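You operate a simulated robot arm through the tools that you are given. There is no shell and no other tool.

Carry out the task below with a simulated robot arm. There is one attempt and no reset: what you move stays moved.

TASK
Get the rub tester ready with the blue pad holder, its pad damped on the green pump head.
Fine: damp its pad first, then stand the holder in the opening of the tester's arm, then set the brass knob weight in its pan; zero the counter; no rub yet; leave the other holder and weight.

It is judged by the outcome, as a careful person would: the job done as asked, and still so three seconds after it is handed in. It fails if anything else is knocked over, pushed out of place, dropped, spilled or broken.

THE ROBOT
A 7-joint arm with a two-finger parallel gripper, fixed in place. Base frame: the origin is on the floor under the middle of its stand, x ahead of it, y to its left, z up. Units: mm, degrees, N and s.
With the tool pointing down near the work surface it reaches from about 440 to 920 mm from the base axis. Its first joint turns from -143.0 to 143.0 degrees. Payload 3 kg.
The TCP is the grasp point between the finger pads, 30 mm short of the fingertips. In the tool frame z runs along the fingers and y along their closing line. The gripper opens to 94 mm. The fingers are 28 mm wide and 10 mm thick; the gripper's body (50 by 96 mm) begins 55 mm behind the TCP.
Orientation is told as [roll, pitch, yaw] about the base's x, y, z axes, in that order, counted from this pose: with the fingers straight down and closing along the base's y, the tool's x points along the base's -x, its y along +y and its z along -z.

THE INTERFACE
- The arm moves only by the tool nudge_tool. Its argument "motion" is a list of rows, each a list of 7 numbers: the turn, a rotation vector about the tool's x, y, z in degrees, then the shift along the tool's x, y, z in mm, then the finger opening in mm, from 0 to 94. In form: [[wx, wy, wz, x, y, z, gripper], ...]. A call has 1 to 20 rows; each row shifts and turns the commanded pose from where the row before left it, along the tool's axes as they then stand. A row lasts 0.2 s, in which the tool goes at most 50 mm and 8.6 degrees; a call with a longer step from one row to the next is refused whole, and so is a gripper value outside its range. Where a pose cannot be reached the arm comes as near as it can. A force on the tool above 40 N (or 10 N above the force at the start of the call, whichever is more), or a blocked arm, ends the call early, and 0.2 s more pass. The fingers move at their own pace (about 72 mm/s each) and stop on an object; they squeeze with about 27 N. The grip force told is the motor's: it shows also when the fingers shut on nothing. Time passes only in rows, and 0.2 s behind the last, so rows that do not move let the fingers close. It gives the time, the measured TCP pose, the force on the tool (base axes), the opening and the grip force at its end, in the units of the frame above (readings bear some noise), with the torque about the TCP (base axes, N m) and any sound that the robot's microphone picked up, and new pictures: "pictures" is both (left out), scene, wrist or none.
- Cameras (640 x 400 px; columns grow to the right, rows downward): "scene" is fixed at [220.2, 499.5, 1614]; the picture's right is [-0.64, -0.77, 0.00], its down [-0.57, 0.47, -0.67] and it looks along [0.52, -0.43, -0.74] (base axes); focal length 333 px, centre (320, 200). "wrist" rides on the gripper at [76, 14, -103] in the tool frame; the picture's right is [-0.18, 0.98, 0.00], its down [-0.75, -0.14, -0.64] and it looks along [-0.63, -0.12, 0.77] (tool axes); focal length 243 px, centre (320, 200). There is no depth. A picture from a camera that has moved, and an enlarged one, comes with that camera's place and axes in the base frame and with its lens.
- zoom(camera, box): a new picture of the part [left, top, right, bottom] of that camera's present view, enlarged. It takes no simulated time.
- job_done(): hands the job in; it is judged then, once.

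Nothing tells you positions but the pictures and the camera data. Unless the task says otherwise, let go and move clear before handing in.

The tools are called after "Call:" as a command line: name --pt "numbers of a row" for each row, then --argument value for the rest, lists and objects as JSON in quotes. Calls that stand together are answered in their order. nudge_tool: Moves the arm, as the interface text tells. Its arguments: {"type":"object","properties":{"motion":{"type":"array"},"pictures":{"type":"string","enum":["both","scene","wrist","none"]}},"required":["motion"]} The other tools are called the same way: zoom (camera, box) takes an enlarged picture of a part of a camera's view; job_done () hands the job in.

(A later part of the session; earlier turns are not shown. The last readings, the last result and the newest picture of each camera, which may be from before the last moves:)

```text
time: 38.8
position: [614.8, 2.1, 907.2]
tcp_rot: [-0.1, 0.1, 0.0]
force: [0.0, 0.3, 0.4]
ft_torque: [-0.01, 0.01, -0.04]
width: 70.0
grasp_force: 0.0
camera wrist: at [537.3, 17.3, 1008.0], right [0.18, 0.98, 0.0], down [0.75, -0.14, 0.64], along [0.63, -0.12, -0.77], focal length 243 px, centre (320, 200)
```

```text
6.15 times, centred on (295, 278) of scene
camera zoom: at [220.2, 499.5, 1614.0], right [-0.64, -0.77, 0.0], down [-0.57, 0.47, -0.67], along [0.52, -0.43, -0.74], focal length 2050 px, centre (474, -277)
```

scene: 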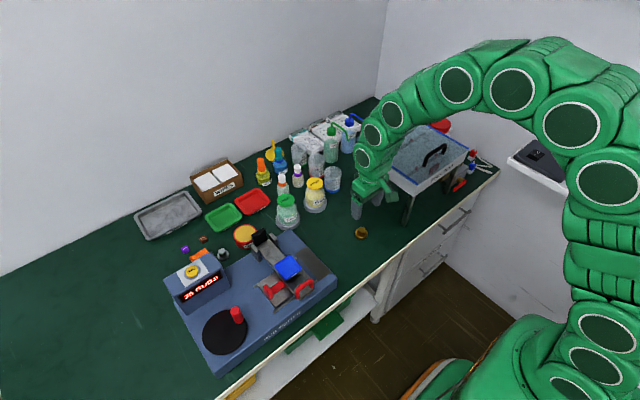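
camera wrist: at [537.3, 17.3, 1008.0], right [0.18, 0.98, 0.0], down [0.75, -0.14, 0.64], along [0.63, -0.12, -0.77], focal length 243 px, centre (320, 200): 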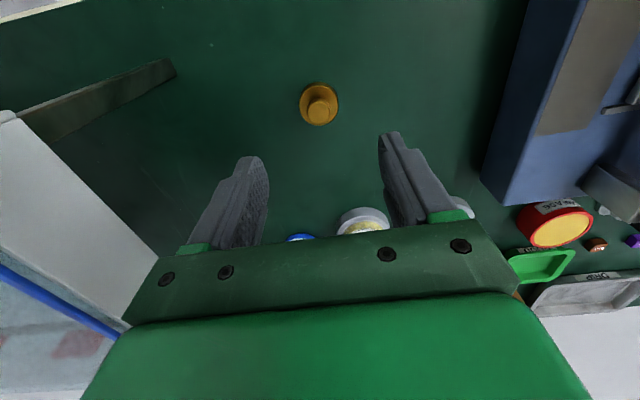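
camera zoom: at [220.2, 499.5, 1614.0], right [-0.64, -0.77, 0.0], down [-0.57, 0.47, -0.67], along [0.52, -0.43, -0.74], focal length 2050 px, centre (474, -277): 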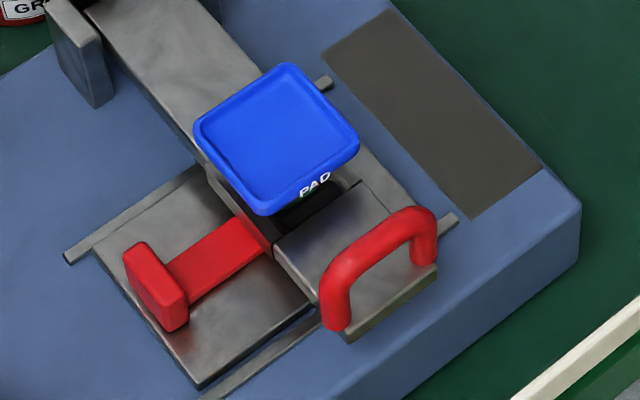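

The knob is ~21.5 mm wide at (619, 1), z ≈ 772–780, with the base top at ≈ 762. I'll descend so the fingertips stop just above the base and close on the knob.

Call:
nudge_tool --pt "0 0 0 -2.2 -0.6 35 50" --pt "0 0 0 -2 -0.5 35 50" --pt "0 0 0 0 0 25 50" --pt "0 0 0 0 0 12 50" --pt "0 0 0 0 0 0 50" --pictures "both"

Call:
zoom --camera "wrist" --box '[230, 100, 410, 240]'

Call:
zoom --camera "scene" --box '[335, 205, 385, 250]'

```text
time: 40.0
position: [619.7, 1.0, 799.5]
tcp_rot: [0.0, 0.0, -0.1]
force: [-0.6, 0.5, -0.5]
ft_torque: [-0.01, -0.03, -0.02]
width: 50.1
grasp_force: 0.0
camera wrist: at [542.1, 17.1, 901.7], right [0.18, 0.98, 0.0], down [0.75, -0.14, 0.64], along [0.63, -0.12, -0.77], focal length 243 px, centre (320, 200)
```

scene: 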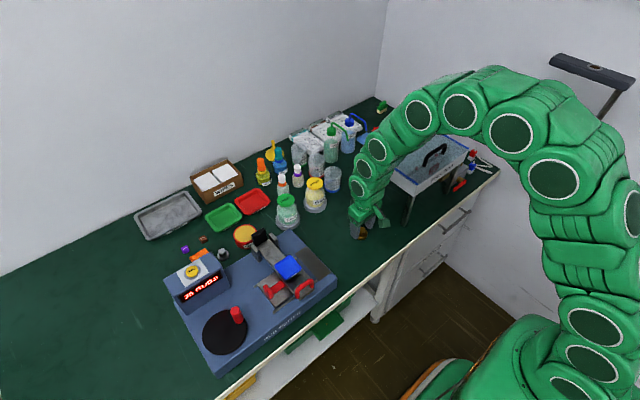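
wrist: 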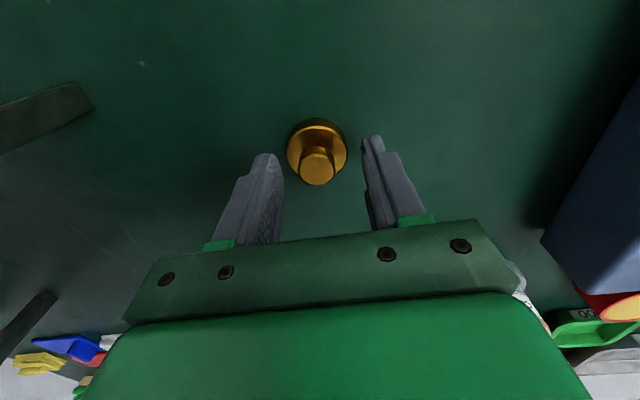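

```text
2.86 times, centred on (320, 170) of wrist
camera zoom: at [542.1, 17.1, 901.7], right [0.18, 0.98, 0.0], down [0.75, -0.14, 0.64], along [0.63, -0.12, -0.77], focal length 693 px, centre (320, 286)
```

zoom: 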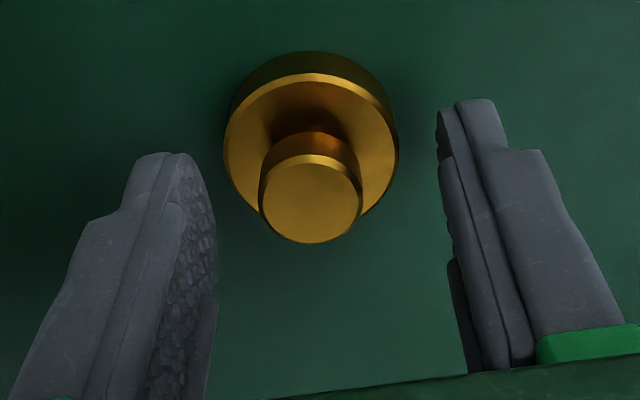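

```text
8.89 times, centred on (360, 228) of scene
camera zoom: at [220.2, 499.5, 1614.0], right [-0.64, -0.77, 0.0], down [-0.57, 0.47, -0.67], along [0.52, -0.43, -0.74], focal length 2960 px, centre (-36, -44)
```

zoom: 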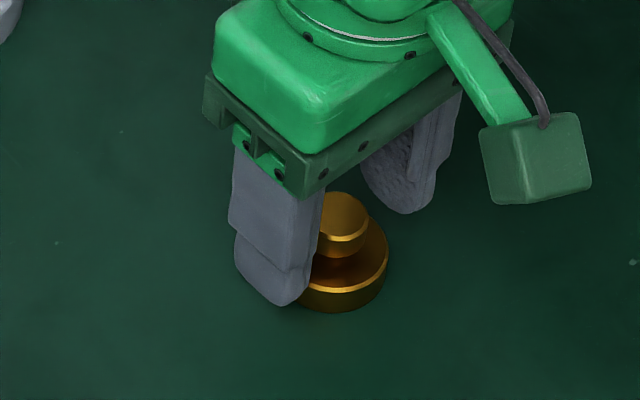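

Call:
nudge_tool --pt "0 0 0 0 0 2 50" --pt "0 0 0 0 0 2 50" --pt "0 0 0 0 0 1 50" --pt "0 0 0 0 0 0 50" --pictures "none"

Call:
zoom --camera "scene" --box '[335, 205, 385, 250]'

```text
time: 41.0
position: [617.9, 1.3, 794.0]
tcp_rot: [-0.1, 0.1, 0.0]
force: [0.4, -0.2, 0.7]
ft_torque: [0.03, 0.0, 0.0]
width: 50.0
grasp_force: 0.1
```

```text
8.89 times, centred on (360, 228) of scene
camera zoom: at [220.2, 499.5, 1614.0], right [-0.64, -0.77, 0.0], down [-0.57, 0.47, -0.67], along [0.52, -0.43, -0.74], focal length 2960 px, centre (-36, -44)
```

zoom: 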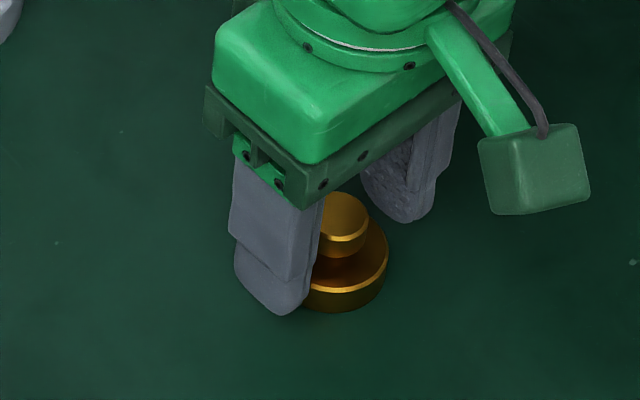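

Call:
nudge_tool --pt "0 0 0 0 0 0 36" --pt "0 0 0 0 0 0 26" --pt "0 0 0 0 0 0 15" --pt "0 0 0 0 0 0 5" --pt "0 0 0 0 0 0 5" --pt "0 0 0 0 0 0 5" --pictures "wrist"

Call:
zoom --camera "scene" --box '[335, 205, 385, 250]'

Call:
zoom --camera "wrist" --box '[230, 100, 410, 240]'

```text
time: 42.4
position: [617.2, 1.4, 795.4]
tcp_rot: [0.0, 0.1, 0.0]
force: [0.2, -0.2, 0.8]
ft_torque: [-0.04, -0.01, 0.01]
width: 21.2
grasp_force: 27.0
camera wrist: at [541.7, 17.1, 896.9], right [0.18, 0.98, 0.0], down [0.75, -0.14, 0.64], along [0.63, -0.12, -0.77], focal length 243 px, centre (320, 200)
```

wrist: 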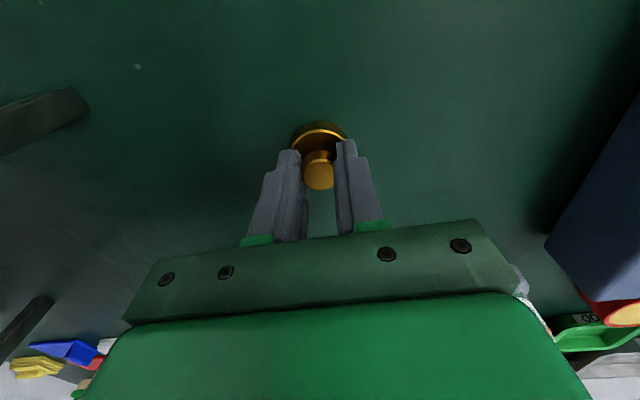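

```text
8.89 times, centred on (360, 228) of scene
camera zoom: at [220.2, 499.5, 1614.0], right [-0.64, -0.77, 0.0], down [-0.57, 0.47, -0.67], along [0.52, -0.43, -0.74], focal length 2960 px, centre (-36, -44)
```

zoom: 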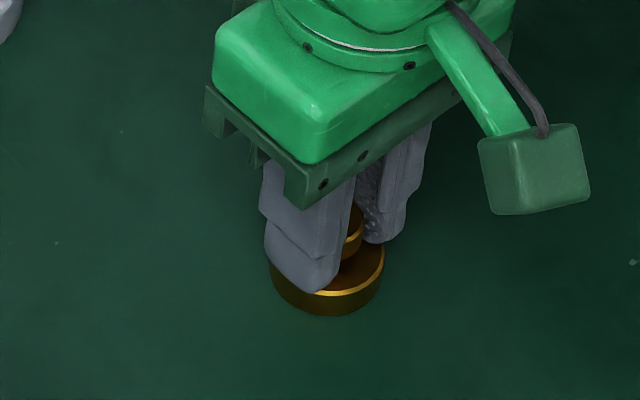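

```text
2.86 times, centred on (320, 170) of wrist
camera zoom: at [541.7, 17.1, 896.9], right [0.18, 0.98, 0.0], down [0.75, -0.14, 0.64], along [0.63, -0.12, -0.77], focal length 693 px, centre (320, 286)
```

zoom: 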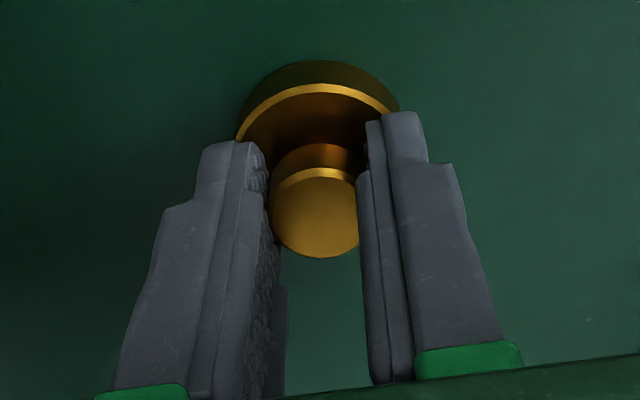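

The knob is held (21.2 mm). I'll lift very slowly and check it comes along.

Call:
nudge_tool --pt "0 0 0 0 0 -0.7 5" --pt "0 0 0 0 0 -0.7 5" --pt "0 0 0 0 0 -0.8 5" --pt "0 0 0 0 0 -0.8 5" --pt "0 0 0 0 0 0 5" --pictures "wrist"

Call:
zoom --camera "wrist" --box '[230, 100, 410, 240]'

Call:
zoom --camera "scene" --box '[335, 205, 385, 250]'

```text
time: 43.6
position: [619.5, 1.8, 798.0]
tcp_rot: [0.0, 0.0, 0.0]
force: [-0.6, 1.1, -2.2]
ft_torque: [-0.02, 0.0, -0.03]
width: 21.3
grasp_force: 27.0
camera wrist: at [541.8, 16.8, 900.0], right [0.18, 0.98, 0.0], down [0.75, -0.14, 0.64], along [0.63, -0.12, -0.77], focal length 243 px, centre (320, 200)
```

wrist: 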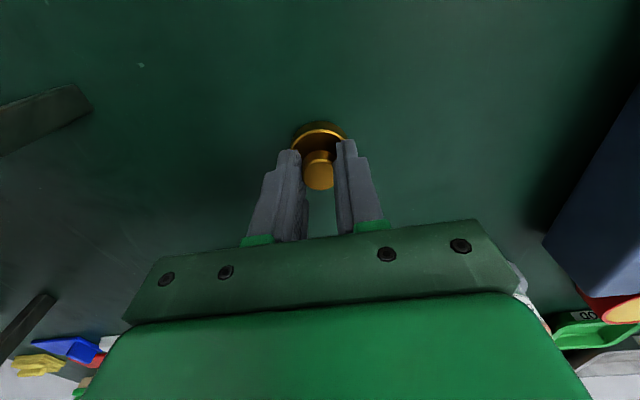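

```text
2.86 times, centred on (320, 170) of wrist
camera zoom: at [541.8, 16.8, 900.0], right [0.18, 0.98, 0.0], down [0.75, -0.14, 0.64], along [0.63, -0.12, -0.77], focal length 693 px, centre (320, 286)
```

zoom: 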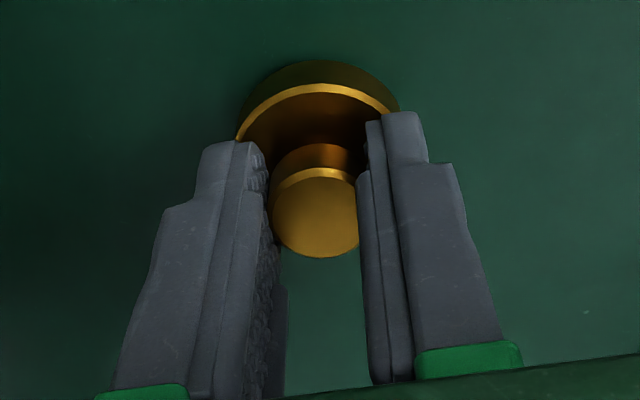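

```text
8.89 times, centred on (360, 228) of scene
camera zoom: at [220.2, 499.5, 1614.0], right [-0.64, -0.77, 0.0], down [-0.57, 0.47, -0.67], along [0.52, -0.43, -0.74], focal length 2960 px, centre (-36, -44)
```

zoom: 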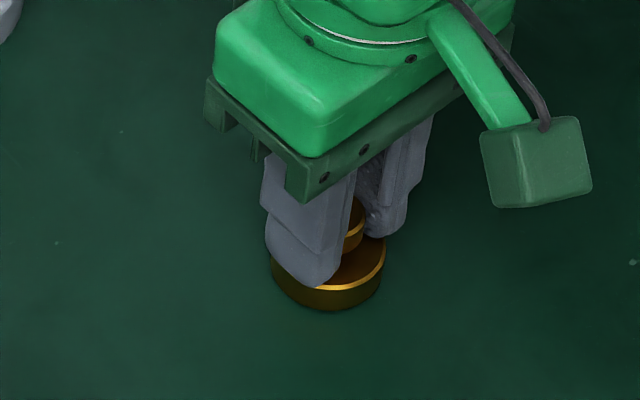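

It's lifting with the fingers. I'll keep raising gradually.

Call:
nudge_tool --pt "0 0 0 0 0 -2 5" --pt "0 0 0 0 0 -3 5" --pt "0 0 0 0 0 -4 5" --pt "0 0 0 0 0 -5 5" --pt "0 0 0 0 0 -5 5" --pt "0 0 0 0 0 0 5" --pictures "wrist"

Call:
zoom --camera "wrist" --box '[230, 100, 410, 240]'

```text
time: 45.0
position: [619.7, 1.3, 817.7]
tcp_rot: [-0.1, 0.0, 0.0]
force: [-0.2, 0.3, -0.9]
ft_torque: [-0.02, 0.02, 0.03]
width: 21.1
grasp_force: 26.6
camera wrist: at [542.0, 16.5, 918.9], right [0.18, 0.98, 0.0], down [0.75, -0.14, 0.64], along [0.63, -0.12, -0.77], focal length 243 px, centre (320, 200)
```

wrist: 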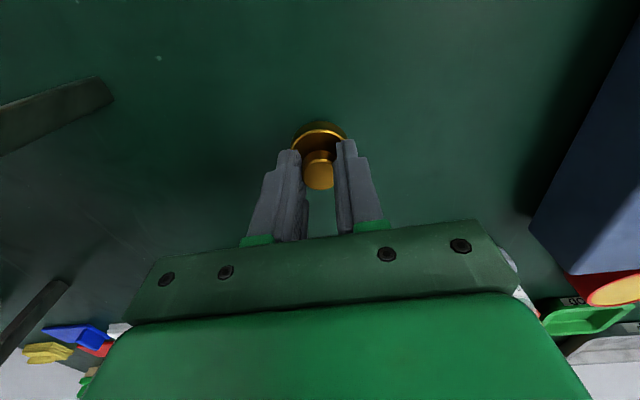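

```text
2.86 times, centred on (320, 170) of wrist
camera zoom: at [542.0, 16.5, 918.9], right [0.18, 0.98, 0.0], down [0.75, -0.14, 0.64], along [0.63, -0.12, -0.77], focal length 693 px, centre (320, 286)
```

zoom: 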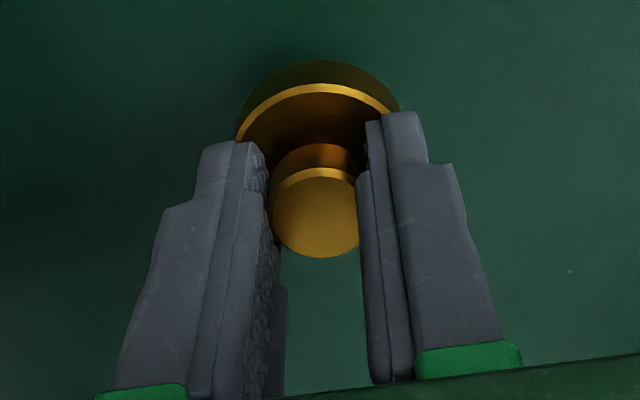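

Call:
nudge_tool --pt "0 0 0 0 0 -10 5" --pt "0 0 0 0 0 -20 5" --pt "0 0 0 0 0 -28 5" --pt "0 0 0 0 0 -30 5" --pt "0 0 0 0 0 -30 5" --pt "0 0 0 0 0 -28 5" --pt "0 0 0 0 0 -14 5" --pt "0 0 0 0 10 0 5" --pt "0 0 0 2 20 0 5" --pt "0 0 0 2 30 0 5" --pt "0 0 0 2 35 0 5" --pt "0 0 0 2 35 0 5" --pt "0 0 0 2 35 0 5" --pt "0 0 0 2 35 0 5" --pt "0 0 0 2 35 0 5" --pt "0 0 0 1 25 0 5" --pt "0 0 0 0 15 0 5" --pt "0 0 0 0 9 0 5" --pt "0 0 0 0 0 0 5" --pictures "both"

Call:
zoom --camera "wrist" --box '[230, 60, 410, 240]'

Call:
zoom --camera "scene" --box '[245, 215, 345, 310]'

```text
time: 49.0
position: [603.7, 285.5, 977.1]
tcp_rot: [0.0, 0.0, 0.0]
force: [-0.4, -0.2, -2.2]
ft_torque: [0.0, 0.0, 0.03]
width: 21.4
grasp_force: 26.6
camera wrist: at [526.9, 300.9, 1078.8], right [0.18, 0.98, 0.0], down [0.75, -0.14, 0.64], along [0.63, -0.12, -0.77], focal length 243 px, centre (320, 200)
```

scene: 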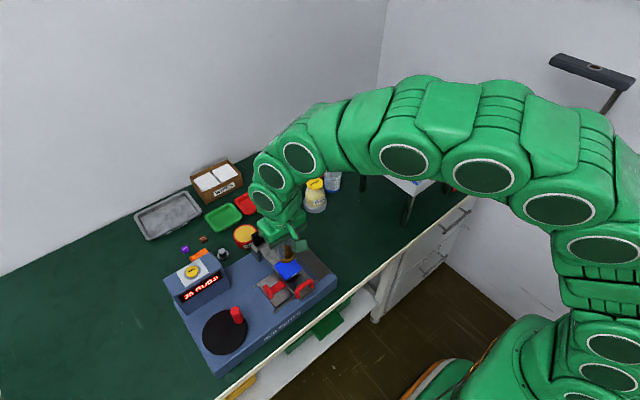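
wrist: 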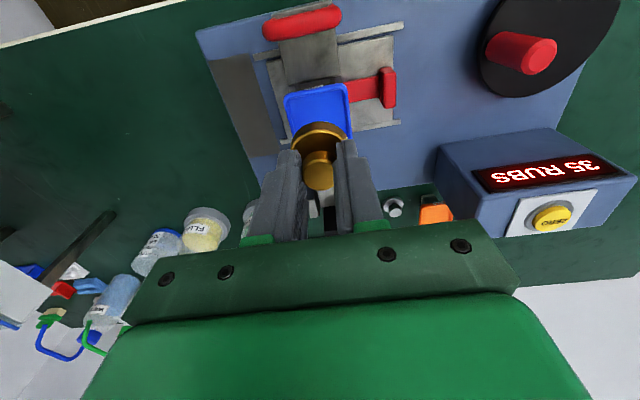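

```text
2.22 times, centred on (320, 150) of wrist
camera zoom: at [526.9, 300.9, 1078.8], right [0.18, 0.98, 0.0], down [0.75, -0.14, 0.64], along [0.63, -0.12, -0.77], focal length 539 px, centre (320, 311)
```

zoom: 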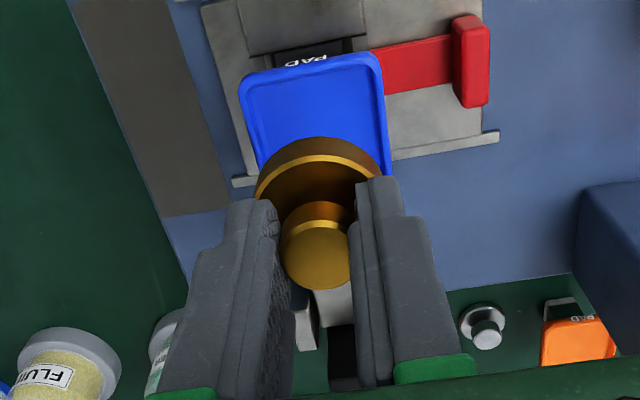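

```text
4.21 times, centred on (295, 262) of scene
camera zoom: at [220.2, 499.5, 1614.0], right [-0.64, -0.77, 0.0], down [-0.57, 0.47, -0.67], along [0.52, -0.43, -0.74], focal length 1402 px, centre (425, -63)
```

zoom: 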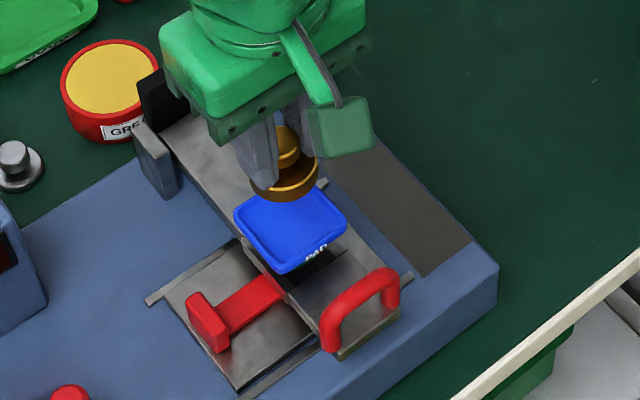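

The brass weight is over the pan; from the pictures it needs about +2.6 mm in x and +1.3 mm in y. I'll shift, lower to just above the rim and check again.

Call:
nudge_tool --pt "0 0 0 -1.3 0.7 10 5" --pt "0 0 0 -1.3 0.6 14 5" --pt "0 0 0 0 0 14 5" --pt "0 0 0 0 0 8 5" --pt "0 0 0 0 0 0 5" --pictures "both"

Call:
zoom --camera "wrist" --box '[230, 60, 410, 240]'

Call:
zoom --camera "scene" --box '[265, 235, 315, 285]'

```text
time: 50.2
position: [605.9, 286.6, 931.5]
tcp_rot: [0.1, 0.0, 0.0]
force: [0.3, -0.5, -1.7]
ft_torque: [-0.01, -0.01, 0.01]
width: 21.1
grasp_force: 26.2
camera wrist: at [530.0, 302.2, 1033.6], right [0.18, 0.98, 0.0], down [0.75, -0.14, 0.64], along [0.63, -0.12, -0.77], focal length 243 px, centre (320, 200)
```

scene: 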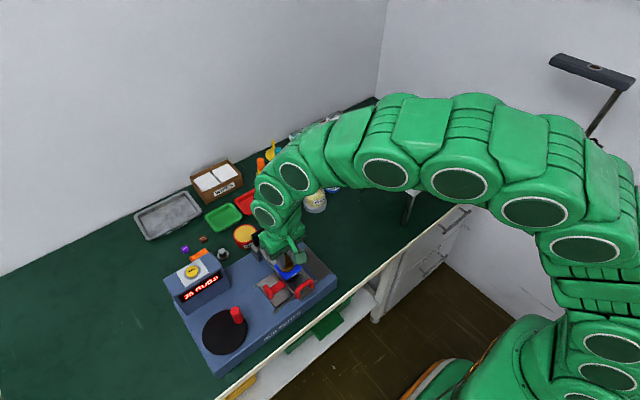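
wrist: 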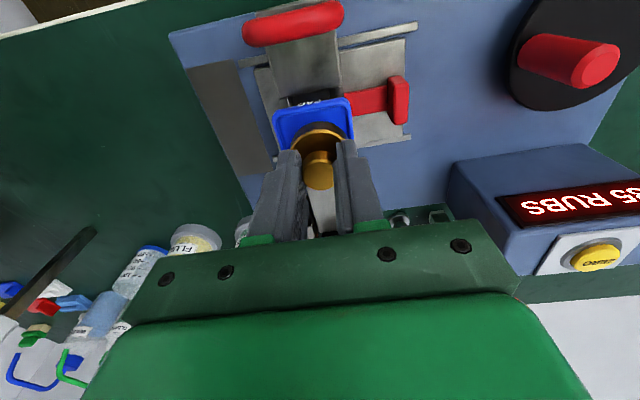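

```text
2.22 times, centred on (320, 150) of wrist
camera zoom: at [530.0, 302.2, 1033.6], right [0.18, 0.98, 0.0], down [0.75, -0.14, 0.64], along [0.63, -0.12, -0.77], focal length 539 px, centre (320, 311)
```

zoom: 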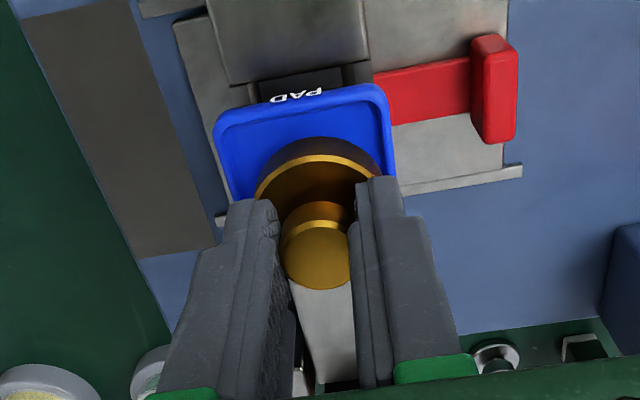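

```text
8.00 times, centred on (290, 260) of scene
camera zoom: at [220.2, 499.5, 1614.0], right [-0.64, -0.77, 0.0], down [-0.57, 0.47, -0.67], along [0.52, -0.43, -0.74], focal length 2664 px, centre (560, -280)
```

zoom: 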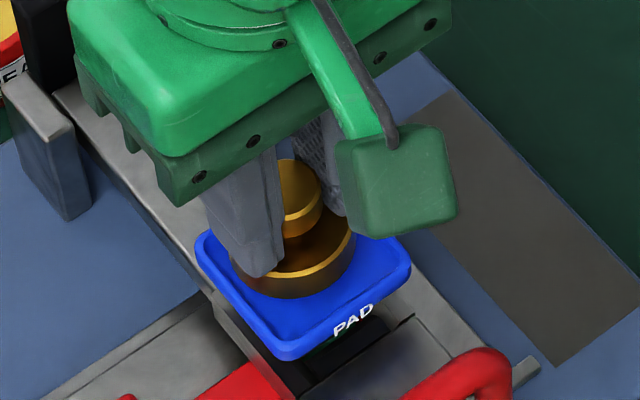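

Call:
zoom --camera "scene" --box '[284, 250, 320, 284]'

Call:
zoom --camera "wrist" --box '[265, 80, 375, 200]'

```text
11.76 times, centred on (302, 267) of scene
camera zoom: at [220.2, 499.5, 1614.0], right [-0.64, -0.77, 0.0], down [-0.57, 0.47, -0.67], along [0.52, -0.43, -0.74], focal length 3918 px, centre (532, -588)
```

zoom: 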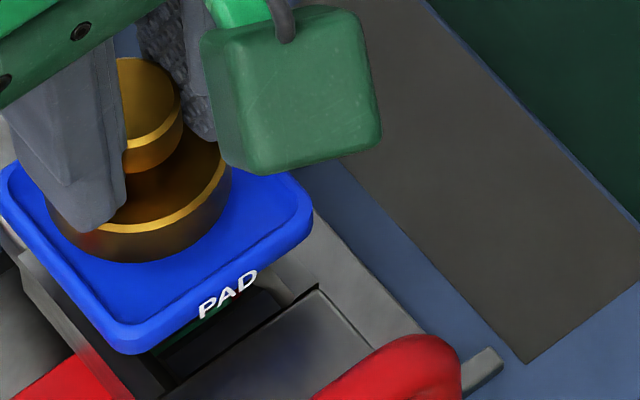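

```text
3.33 times, centred on (320, 140) of wrist
camera zoom: at [530.0, 302.2, 1033.6], right [0.18, 0.98, 0.0], down [0.75, -0.14, 0.64], along [0.63, -0.12, -0.77], focal length 809 px, centre (320, 400)
```

zoom: 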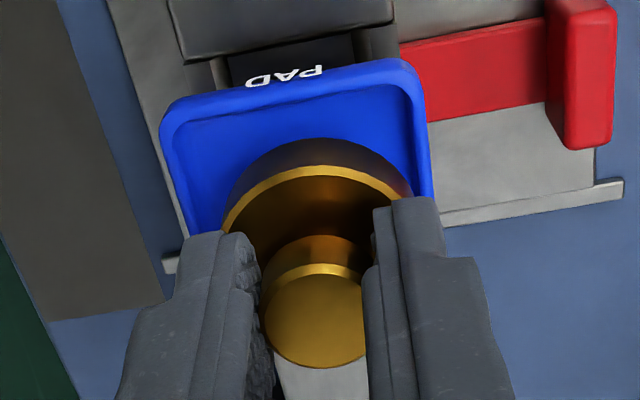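

Call:
zoom --camera "scene" --box '[280, 252, 316, 282]'

Call:
zoom --camera "wrist" --box '[262, 90, 362, 170]'

```text
13.33 times, centred on (298, 267) of scene
camera zoom: at [220.2, 499.5, 1614.0], right [-0.64, -0.77, 0.0], down [-0.57, 0.47, -0.67], along [0.52, -0.43, -0.74], focal length 4441 px, centre (613, -693)
```

zoom: 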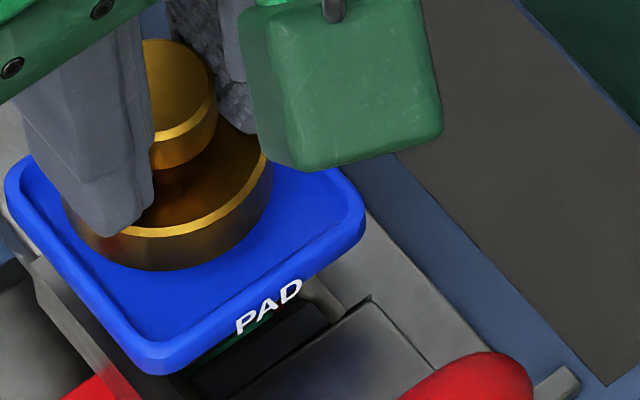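

```text
5.00 times, centred on (312, 130) of wrist
camera zoom: at [530.0, 302.2, 1033.6], right [0.18, 0.98, 0.0], down [0.75, -0.14, 0.64], along [0.63, -0.12, -0.77], focal length 1213 px, centre (360, 550)
```

zoom: 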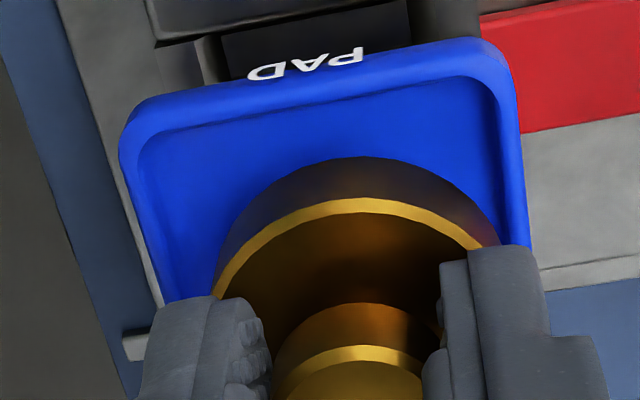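

Careful measuring in both views shows the weight is ~2.3 mm too far in +y relative to the pan. I'll correct that and lower gently until it touches.

Call:
nudge_tool --pt "0 0 0 0.5 -2.3 0 5" --pt "0 0 0 0 0 3 5" --pt "0 0 0 0 0 3 5" --pt "0 0 0 0 0 0 5" --pictures "wrist"

Call:
zoom --camera "scene" --box '[280, 252, 316, 282]'

Call:
zoom --camera "wrist" --box '[262, 90, 362, 170]'

```text
time: 51.2
position: [605.3, 284.8, 924.7]
tcp_rot: [0.0, 0.1, 0.0]
force: [0.8, -0.7, -1.5]
ft_torque: [0.02, -0.03, -0.01]
width: 20.9
grasp_force: 27.0
camera wrist: at [529.3, 299.8, 1027.4], right [0.18, 0.98, 0.0], down [0.75, -0.14, 0.64], along [0.63, -0.12, -0.77], focal length 243 px, centre (320, 200)
```

wrist: 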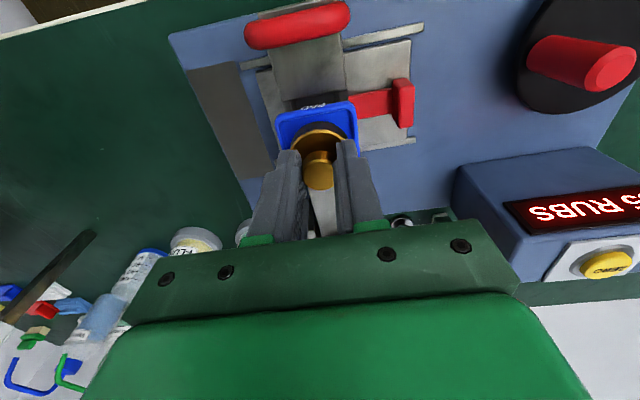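

```text
13.33 times, centred on (298, 267) of scene
camera zoom: at [220.2, 499.5, 1614.0], right [-0.64, -0.77, 0.0], down [-0.57, 0.47, -0.67], along [0.52, -0.43, -0.74], focal length 4441 px, centre (613, -693)
```

zoom: 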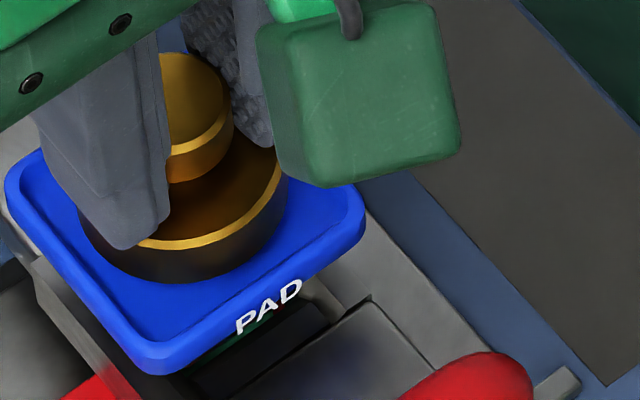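

```text
5.00 times, centred on (312, 130) of wrist
camera zoom: at [529.3, 299.8, 1027.4], right [0.18, 0.98, 0.0], down [0.75, -0.14, 0.64], along [0.63, -0.12, -0.77], focal length 1213 px, centre (360, 550)
```

zoom: 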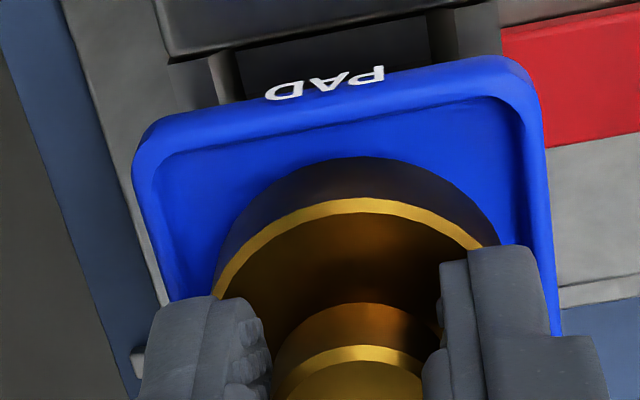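

Now centred to within ~1 mm. Lowering in small steps until it rests on the pan floor.

Call:
nudge_tool --pt "0 0 0 0 0 1.5 5" --pt "0 0 0 0 0 1.5 5" --pt "0 0 0 0 0 0 5" --pictures "none"

```text
time: 52.0
position: [606.9, 285.0, 922.7]
tcp_rot: [0.0, 0.0, 0.0]
force: [0.5, -0.2, -1.6]
ft_torque: [0.0, 0.0, -0.02]
width: 21.1
grasp_force: 27.1
```

Call:
nudge_tool --pt "0 0 0 0 0 1 5" --pt "0 0 0 0 0 1 5" --pt "0 0 0 0 0 0 5" --pictures "none"

Call:
zoom --camera "scene" --box '[280, 252, 316, 282]'

```text
time: 52.8
position: [605.6, 284.5, 920.8]
tcp_rot: [0.0, 0.0, 0.0]
force: [0.7, -0.2, -2.4]
ft_torque: [0.04, -0.01, 0.04]
width: 21.1
grasp_force: 26.8
```

```text
13.33 times, centred on (298, 267) of scene
camera zoom: at [220.2, 499.5, 1614.0], right [-0.64, -0.77, 0.0], down [-0.57, 0.47, -0.67], along [0.52, -0.43, -0.74], focal length 4441 px, centre (613, -693)
```

zoom: 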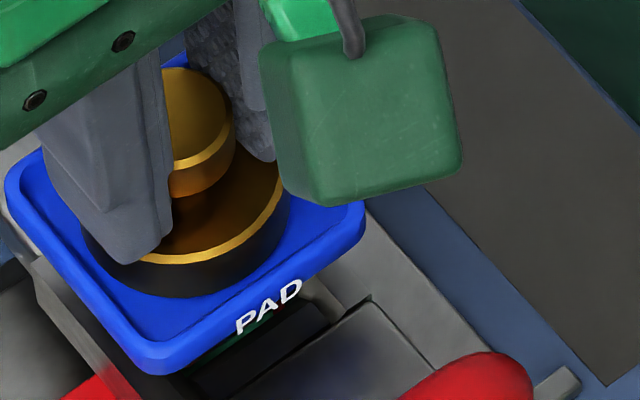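

Call:
nudge_tool --pt "0 0 0 0 0 1 5" --pt "0 0 0 0 0 0 5" --pictures "none"

```text
time: 53.4
position: [606.0, 284.9, 919.5]
tcp_rot: [0.0, 0.0, 0.1]
force: [-1.4, -0.2, 5.4]
ft_torque: [0.0, 0.07, 0.0]
width: 20.9
grasp_force: 27.1
```

Call:
zoom --camera "scene" --box '[280, 252, 316, 282]'

Call:
nudge_tool --pt "0 0 0 0 0 0 5" --pictures "wrist"

Call:
zoom --camera "wrist" --box '[262, 90, 362, 170]'

```text
13.33 times, centred on (298, 267) of scene
camera zoom: at [220.2, 499.5, 1614.0], right [-0.64, -0.77, 0.0], down [-0.57, 0.47, -0.67], along [0.52, -0.43, -0.74], focal length 4441 px, centre (613, -693)
```

zoom: 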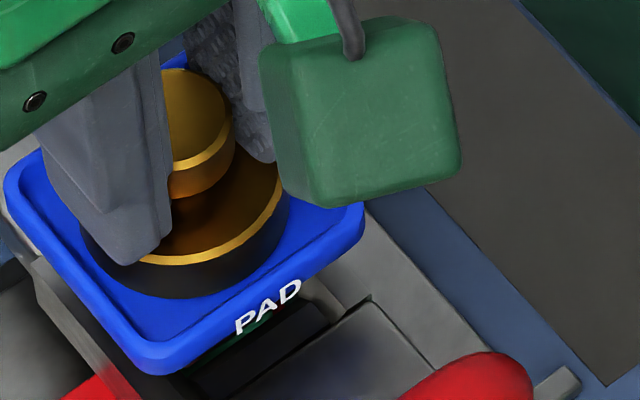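

```text
time: 53.8
position: [606.8, 284.9, 920.1]
tcp_rot: [0.0, 0.0, 0.1]
force: [-0.3, 0.3, 6.6]
ft_torque: [-0.01, 0.0, 0.01]
width: 21.4
grasp_force: 26.4
camera wrist: at [529.3, 299.7, 1021.6], right [0.18, 0.98, 0.0], down [0.75, -0.14, 0.64], along [0.63, -0.12, -0.77], focal length 243 px, centre (320, 200)
```

wrist: 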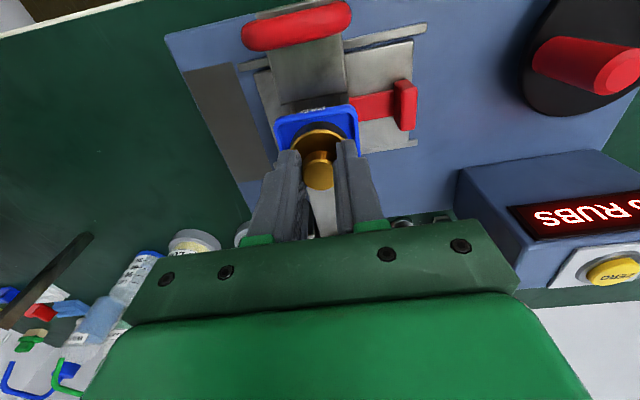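

```text
5.00 times, centred on (312, 130) of wrist
camera zoom: at [529.3, 299.7, 1021.6], right [0.18, 0.98, 0.0], down [0.75, -0.14, 0.64], along [0.63, -0.12, -0.77], focal length 1213 px, centre (360, 550)
```

zoom: 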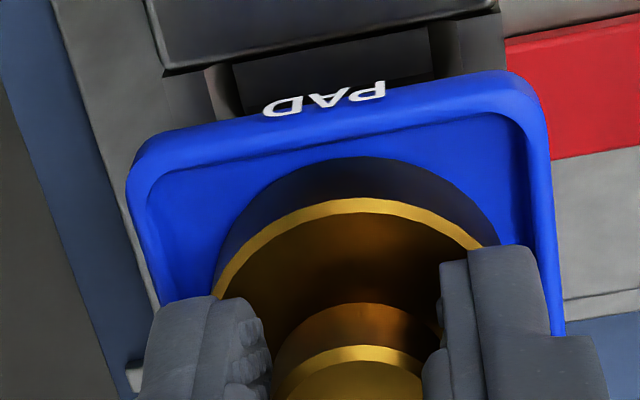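

Firm, centred contact: the weight is seated on the pan floor inside the rim. Releasing slowly now.

Call:
nudge_tool --pt "0 0 0 0 0 -0.5 5" --pt "0 0 0 0 0 0 22" --pt "0 0 0 0 0 0 26" --pt "0 0 0 0 0 0 32" --pt "0 0 0 0 0 0 42" --pt "0 0 0 0 0 0 50" --pt "0 0 0 0 0 0 50" --pictures "wrist"

Call:
zoom --camera "wrist" --box '[250, 90, 390, 210]'

Call:
zoom --camera "scene" --box '[275, 247, 317, 285]'

```text
time: 55.4
position: [605.2, 283.7, 920.9]
tcp_rot: [0.1, -0.2, 0.1]
force: [0.8, 0.0, -0.5]
ft_torque: [0.01, 0.01, -0.01]
width: 49.9
grasp_force: 0.1
camera wrist: at [529.1, 299.7, 1021.7], right [0.18, 0.98, 0.0], down [0.75, -0.14, 0.64], along [0.63, -0.12, -0.77], focal length 243 px, centre (320, 200)
```

wrist: 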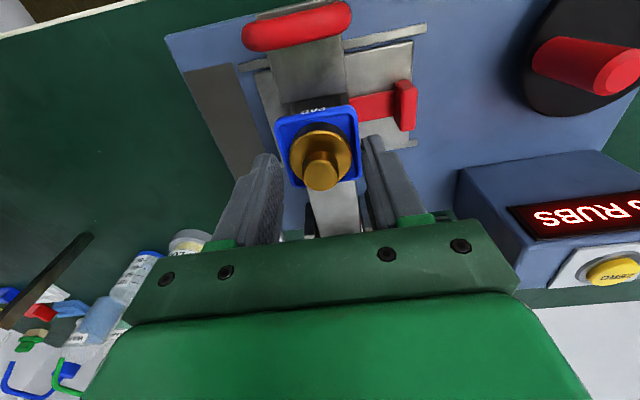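

```text
3.33 times, centred on (320, 150) of wrist
camera zoom: at [529.1, 299.7, 1021.7], right [0.18, 0.98, 0.0], down [0.75, -0.14, 0.64], along [0.63, -0.12, -0.77], focal length 809 px, centre (320, 367)
```

zoom: 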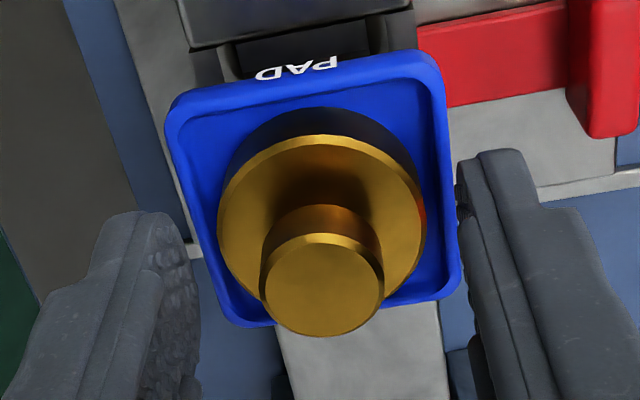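

```text
10.53 times, centred on (296, 266) of scene
camera zoom: at [220.2, 499.5, 1614.0], right [-0.64, -0.77, 0.0], down [-0.57, 0.47, -0.67], along [0.52, -0.43, -0.74], focal length 3506 px, centre (573, -495)
```

zoom: 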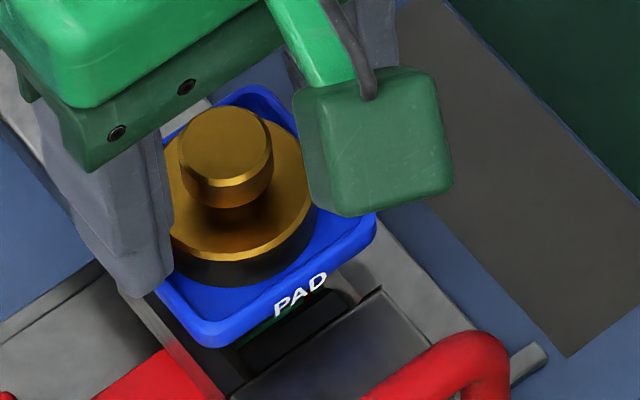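

The brass weight is in the pan. I'll rise clear and go to look at the ZERO button (about (719, 486, 915)).

Call:
nudge_tool --pt "0 0 0 0 0 -5 50" --pt "0 0 0 0 0 -15 50" --pt "0 0 0 0 0 -30 50" --pt "0 0 0 0 0 -40 50" --pt "0 0 0 -10 22 0 40" --pt "0 0 0 -18 40 0 20" --pt "0 0 0 -18 40 0 0" --pt "0 0 0 -18 40 0 0" --pt "0 0 0 -14 30 0 0" --pt "0 0 0 -7 15 0 0" --pt "0 0 0 0 0 0 0" --pictures "both"

Call:
zoom --camera "wrist" --box '[240, 80, 440, 220]'

Call:
zoom --camera "scene" --box '[255, 235, 335, 310]'

Call:
zoom --camera "scene" --box '[160, 210, 260, 310]'

```text
time: 57.8
position: [691.3, 473.2, 1009.8]
tcp_rot: [0.0, -0.1, 0.0]
force: [-0.1, -1.4, -0.3]
ft_torque: [-0.01, 0.0, 0.01]
width: 0.0
grasp_force: 27.1
camera wrist: at [614.1, 486.9, 1112.3], right [0.18, 0.98, 0.0], down [0.75, -0.14, 0.64], along [0.63, -0.12, -0.77], focal length 243 px, centre (320, 200)
```

scene: 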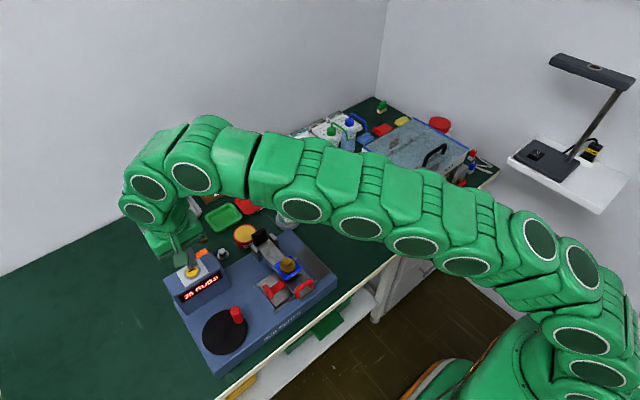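
wrist: 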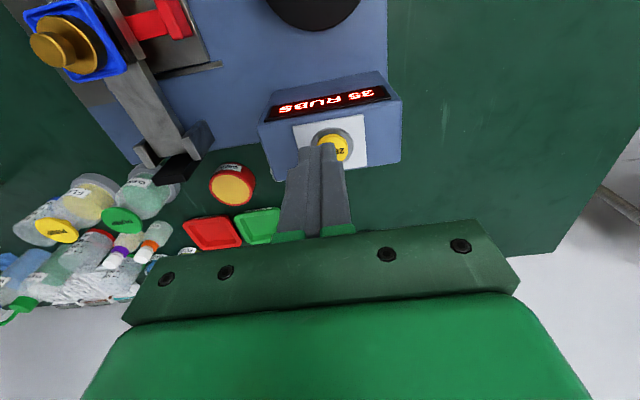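

```text
2.86 times, centred on (340, 150) of wrist
camera zoom: at [614.1, 486.9, 1112.3], right [0.18, 0.98, 0.0], down [0.75, -0.14, 0.64], along [0.63, -0.12, -0.77], focal length 693 px, centre (263, 343)
```

zoom: 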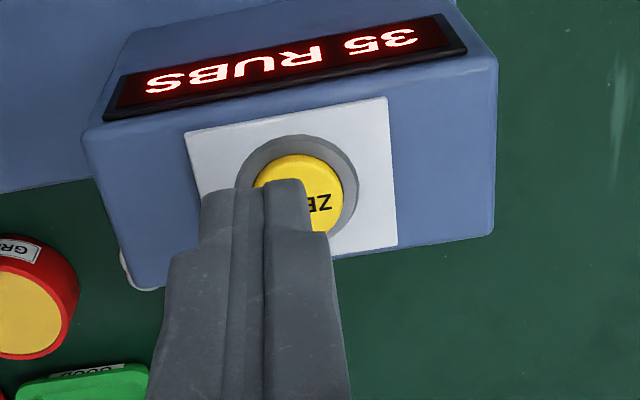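

```text
5.33 times, centred on (295, 272) of scene
camera zoom: at [220.2, 499.5, 1614.0], right [-0.64, -0.77, 0.0], down [-0.57, 0.47, -0.67], along [0.52, -0.43, -0.74], focal length 1776 px, centre (453, -187)
```

zoom: 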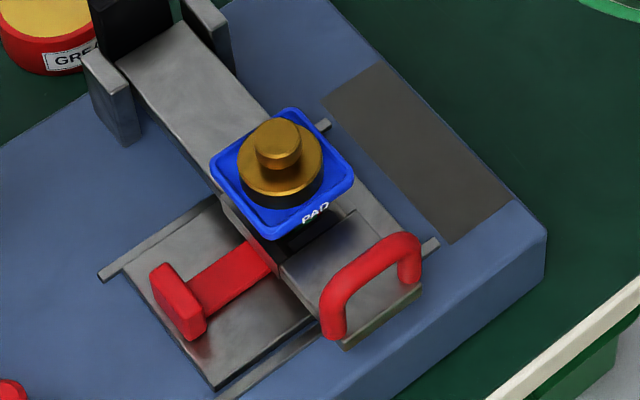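

```text
4.00 times, centred on (210, 260) of scene
camera zoom: at [220.2, 499.5, 1614.0], right [-0.64, -0.77, 0.0], down [-0.57, 0.47, -0.67], along [0.52, -0.43, -0.74], focal length 1332 px, centre (760, -40)
```

zoom: 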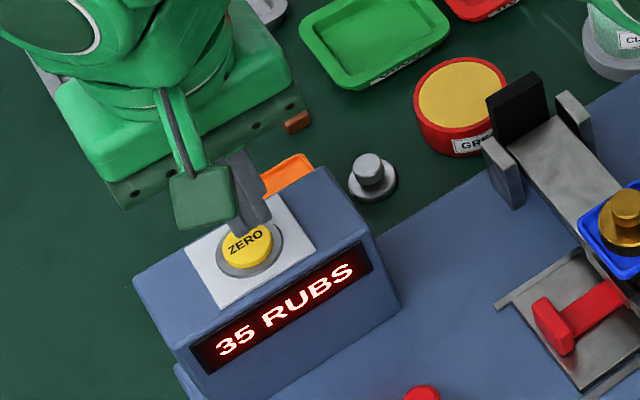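

The ZERO button top is at about (715, 479, 922), ~30 mm wide. I'll move the closed fingertips over its centre and lower toward it.

Call:
nudge_tool --pt "0 0 0 -12 3 0 0" --pt "0 0 0 -11.7 2.9 10 0" --pt "0 0 0 0 0 20 0" --pt "0 0 0 0 0 15 0" --pt "0 0 0 0 0 0 0" --pictures "both"

Call:
zoom --camera "wrist" --box '[240, 80, 440, 220]'

Call:
zoom --camera "scene" --box '[160, 235, 230, 310]'

```text
time: 59.0
position: [715.0, 475.7, 965.6]
tcp_rot: [0.0, 0.1, -0.1]
force: [0.0, -0.7, -0.7]
ft_torque: [0.01, 0.01, 0.0]
width: 0.0
grasp_force: 26.9
camera wrist: at [638.1, 492.7, 1066.9], right [0.19, 0.98, 0.0], down [0.75, -0.14, 0.64], along [0.63, -0.12, -0.77], focal length 243 px, centre (320, 200)
```

scene: 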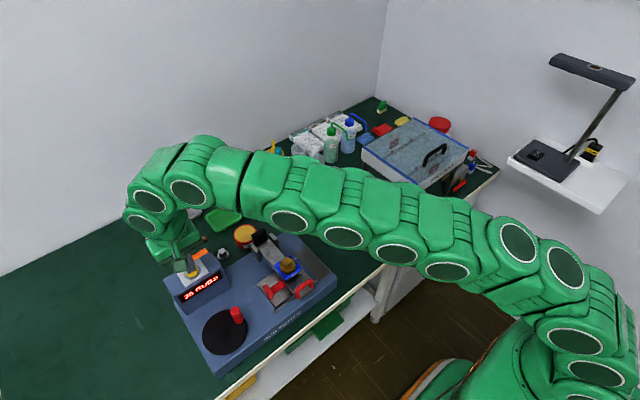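
wrist: 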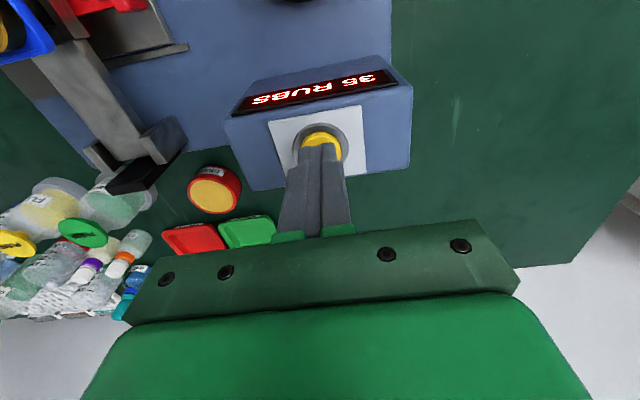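

```text
2.86 times, centred on (340, 150) of wrist
camera zoom: at [638.1, 492.7, 1066.9], right [0.19, 0.98, 0.0], down [0.75, -0.14, 0.64], along [0.63, -0.12, -0.77], focal length 693 px, centre (263, 343)
```

zoom: 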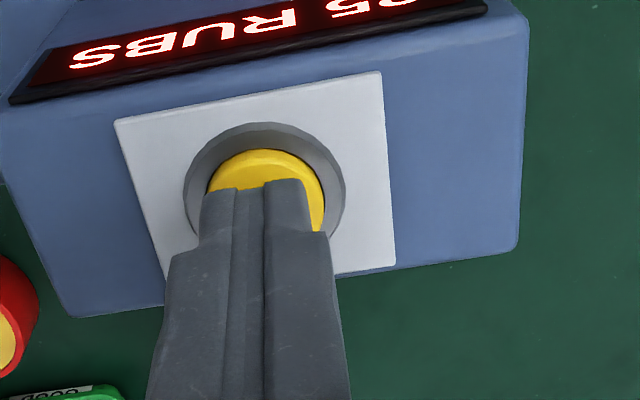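

```text
5.33 times, centred on (195, 272) of scene
camera zoom: at [220.2, 499.5, 1614.0], right [-0.64, -0.77, 0.0], down [-0.57, 0.47, -0.67], along [0.52, -0.43, -0.74], focal length 1776 px, centre (987, -187)
```

zoom: 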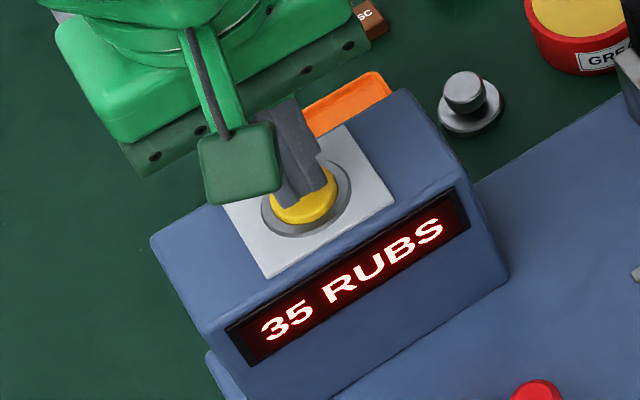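

Call:
nudge_tool --pt "0 0 0 0 1.3 3 0" --pt "0 0 0 0 0 3 0" --pt "0 0 0 0 0 2 0" --pt "0 0 0 0 0 2 0" --pt "0 0 0 0 0 0 0" --pictures "none"

Call:
zoom --camera "scene" --box '[160, 235, 230, 310]'

```text
time: 60.2
position: [713.3, 479.5, 954.6]
tcp_rot: [-0.1, 0.0, 0.0]
force: [-0.3, -0.1, 0.9]
ft_torque: [0.03, 0.0, 0.01]
width: 0.0
grasp_force: 27.1
```

```text
5.33 times, centred on (195, 272) of scene
camera zoom: at [220.2, 499.5, 1614.0], right [-0.64, -0.77, 0.0], down [-0.57, 0.47, -0.67], along [0.52, -0.43, -0.74], focal length 1776 px, centre (987, -187)
```

zoom: 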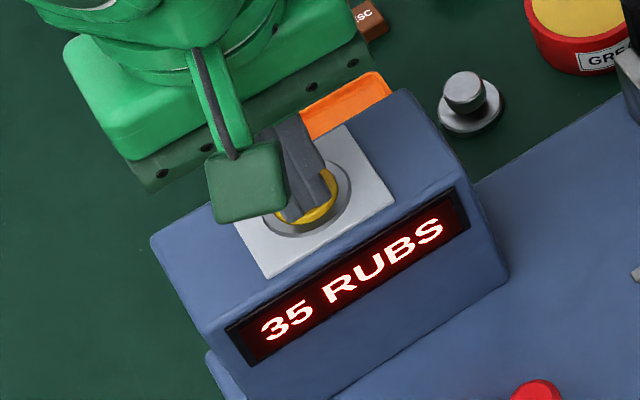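

Call:
nudge_tool --pt "0 0 0 0 0 1.5 0" --pt "0 0 0 0 0 1.5 0" --pt "0 0 0 0 0 0 0" --pictures "none"

Call:
zoom --camera "scene" --box '[160, 235, 230, 310]'

```text
time: 61.0
position: [715.6, 478.7, 952.4]
tcp_rot: [0.1, 0.0, -0.1]
force: [-1.0, -1.0, 3.3]
ft_torque: [0.02, 0.02, 0.01]
width: 0.0
grasp_force: 26.7
heard: click
```

```text
5.33 times, centred on (195, 272) of scene
camera zoom: at [220.2, 499.5, 1614.0], right [-0.64, -0.77, 0.0], down [-0.57, 0.47, -0.67], along [0.52, -0.43, -0.74], focal length 1776 px, centre (987, -187)
```

zoom: 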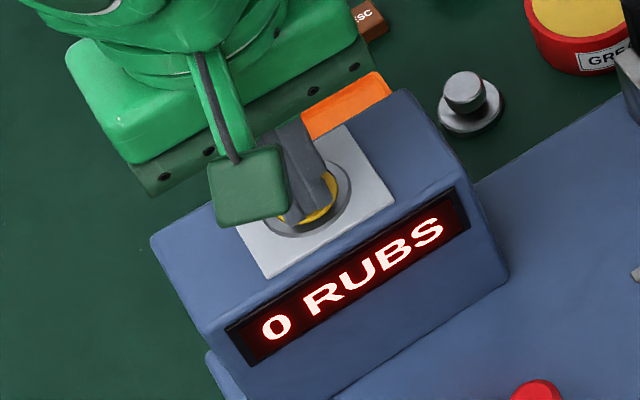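

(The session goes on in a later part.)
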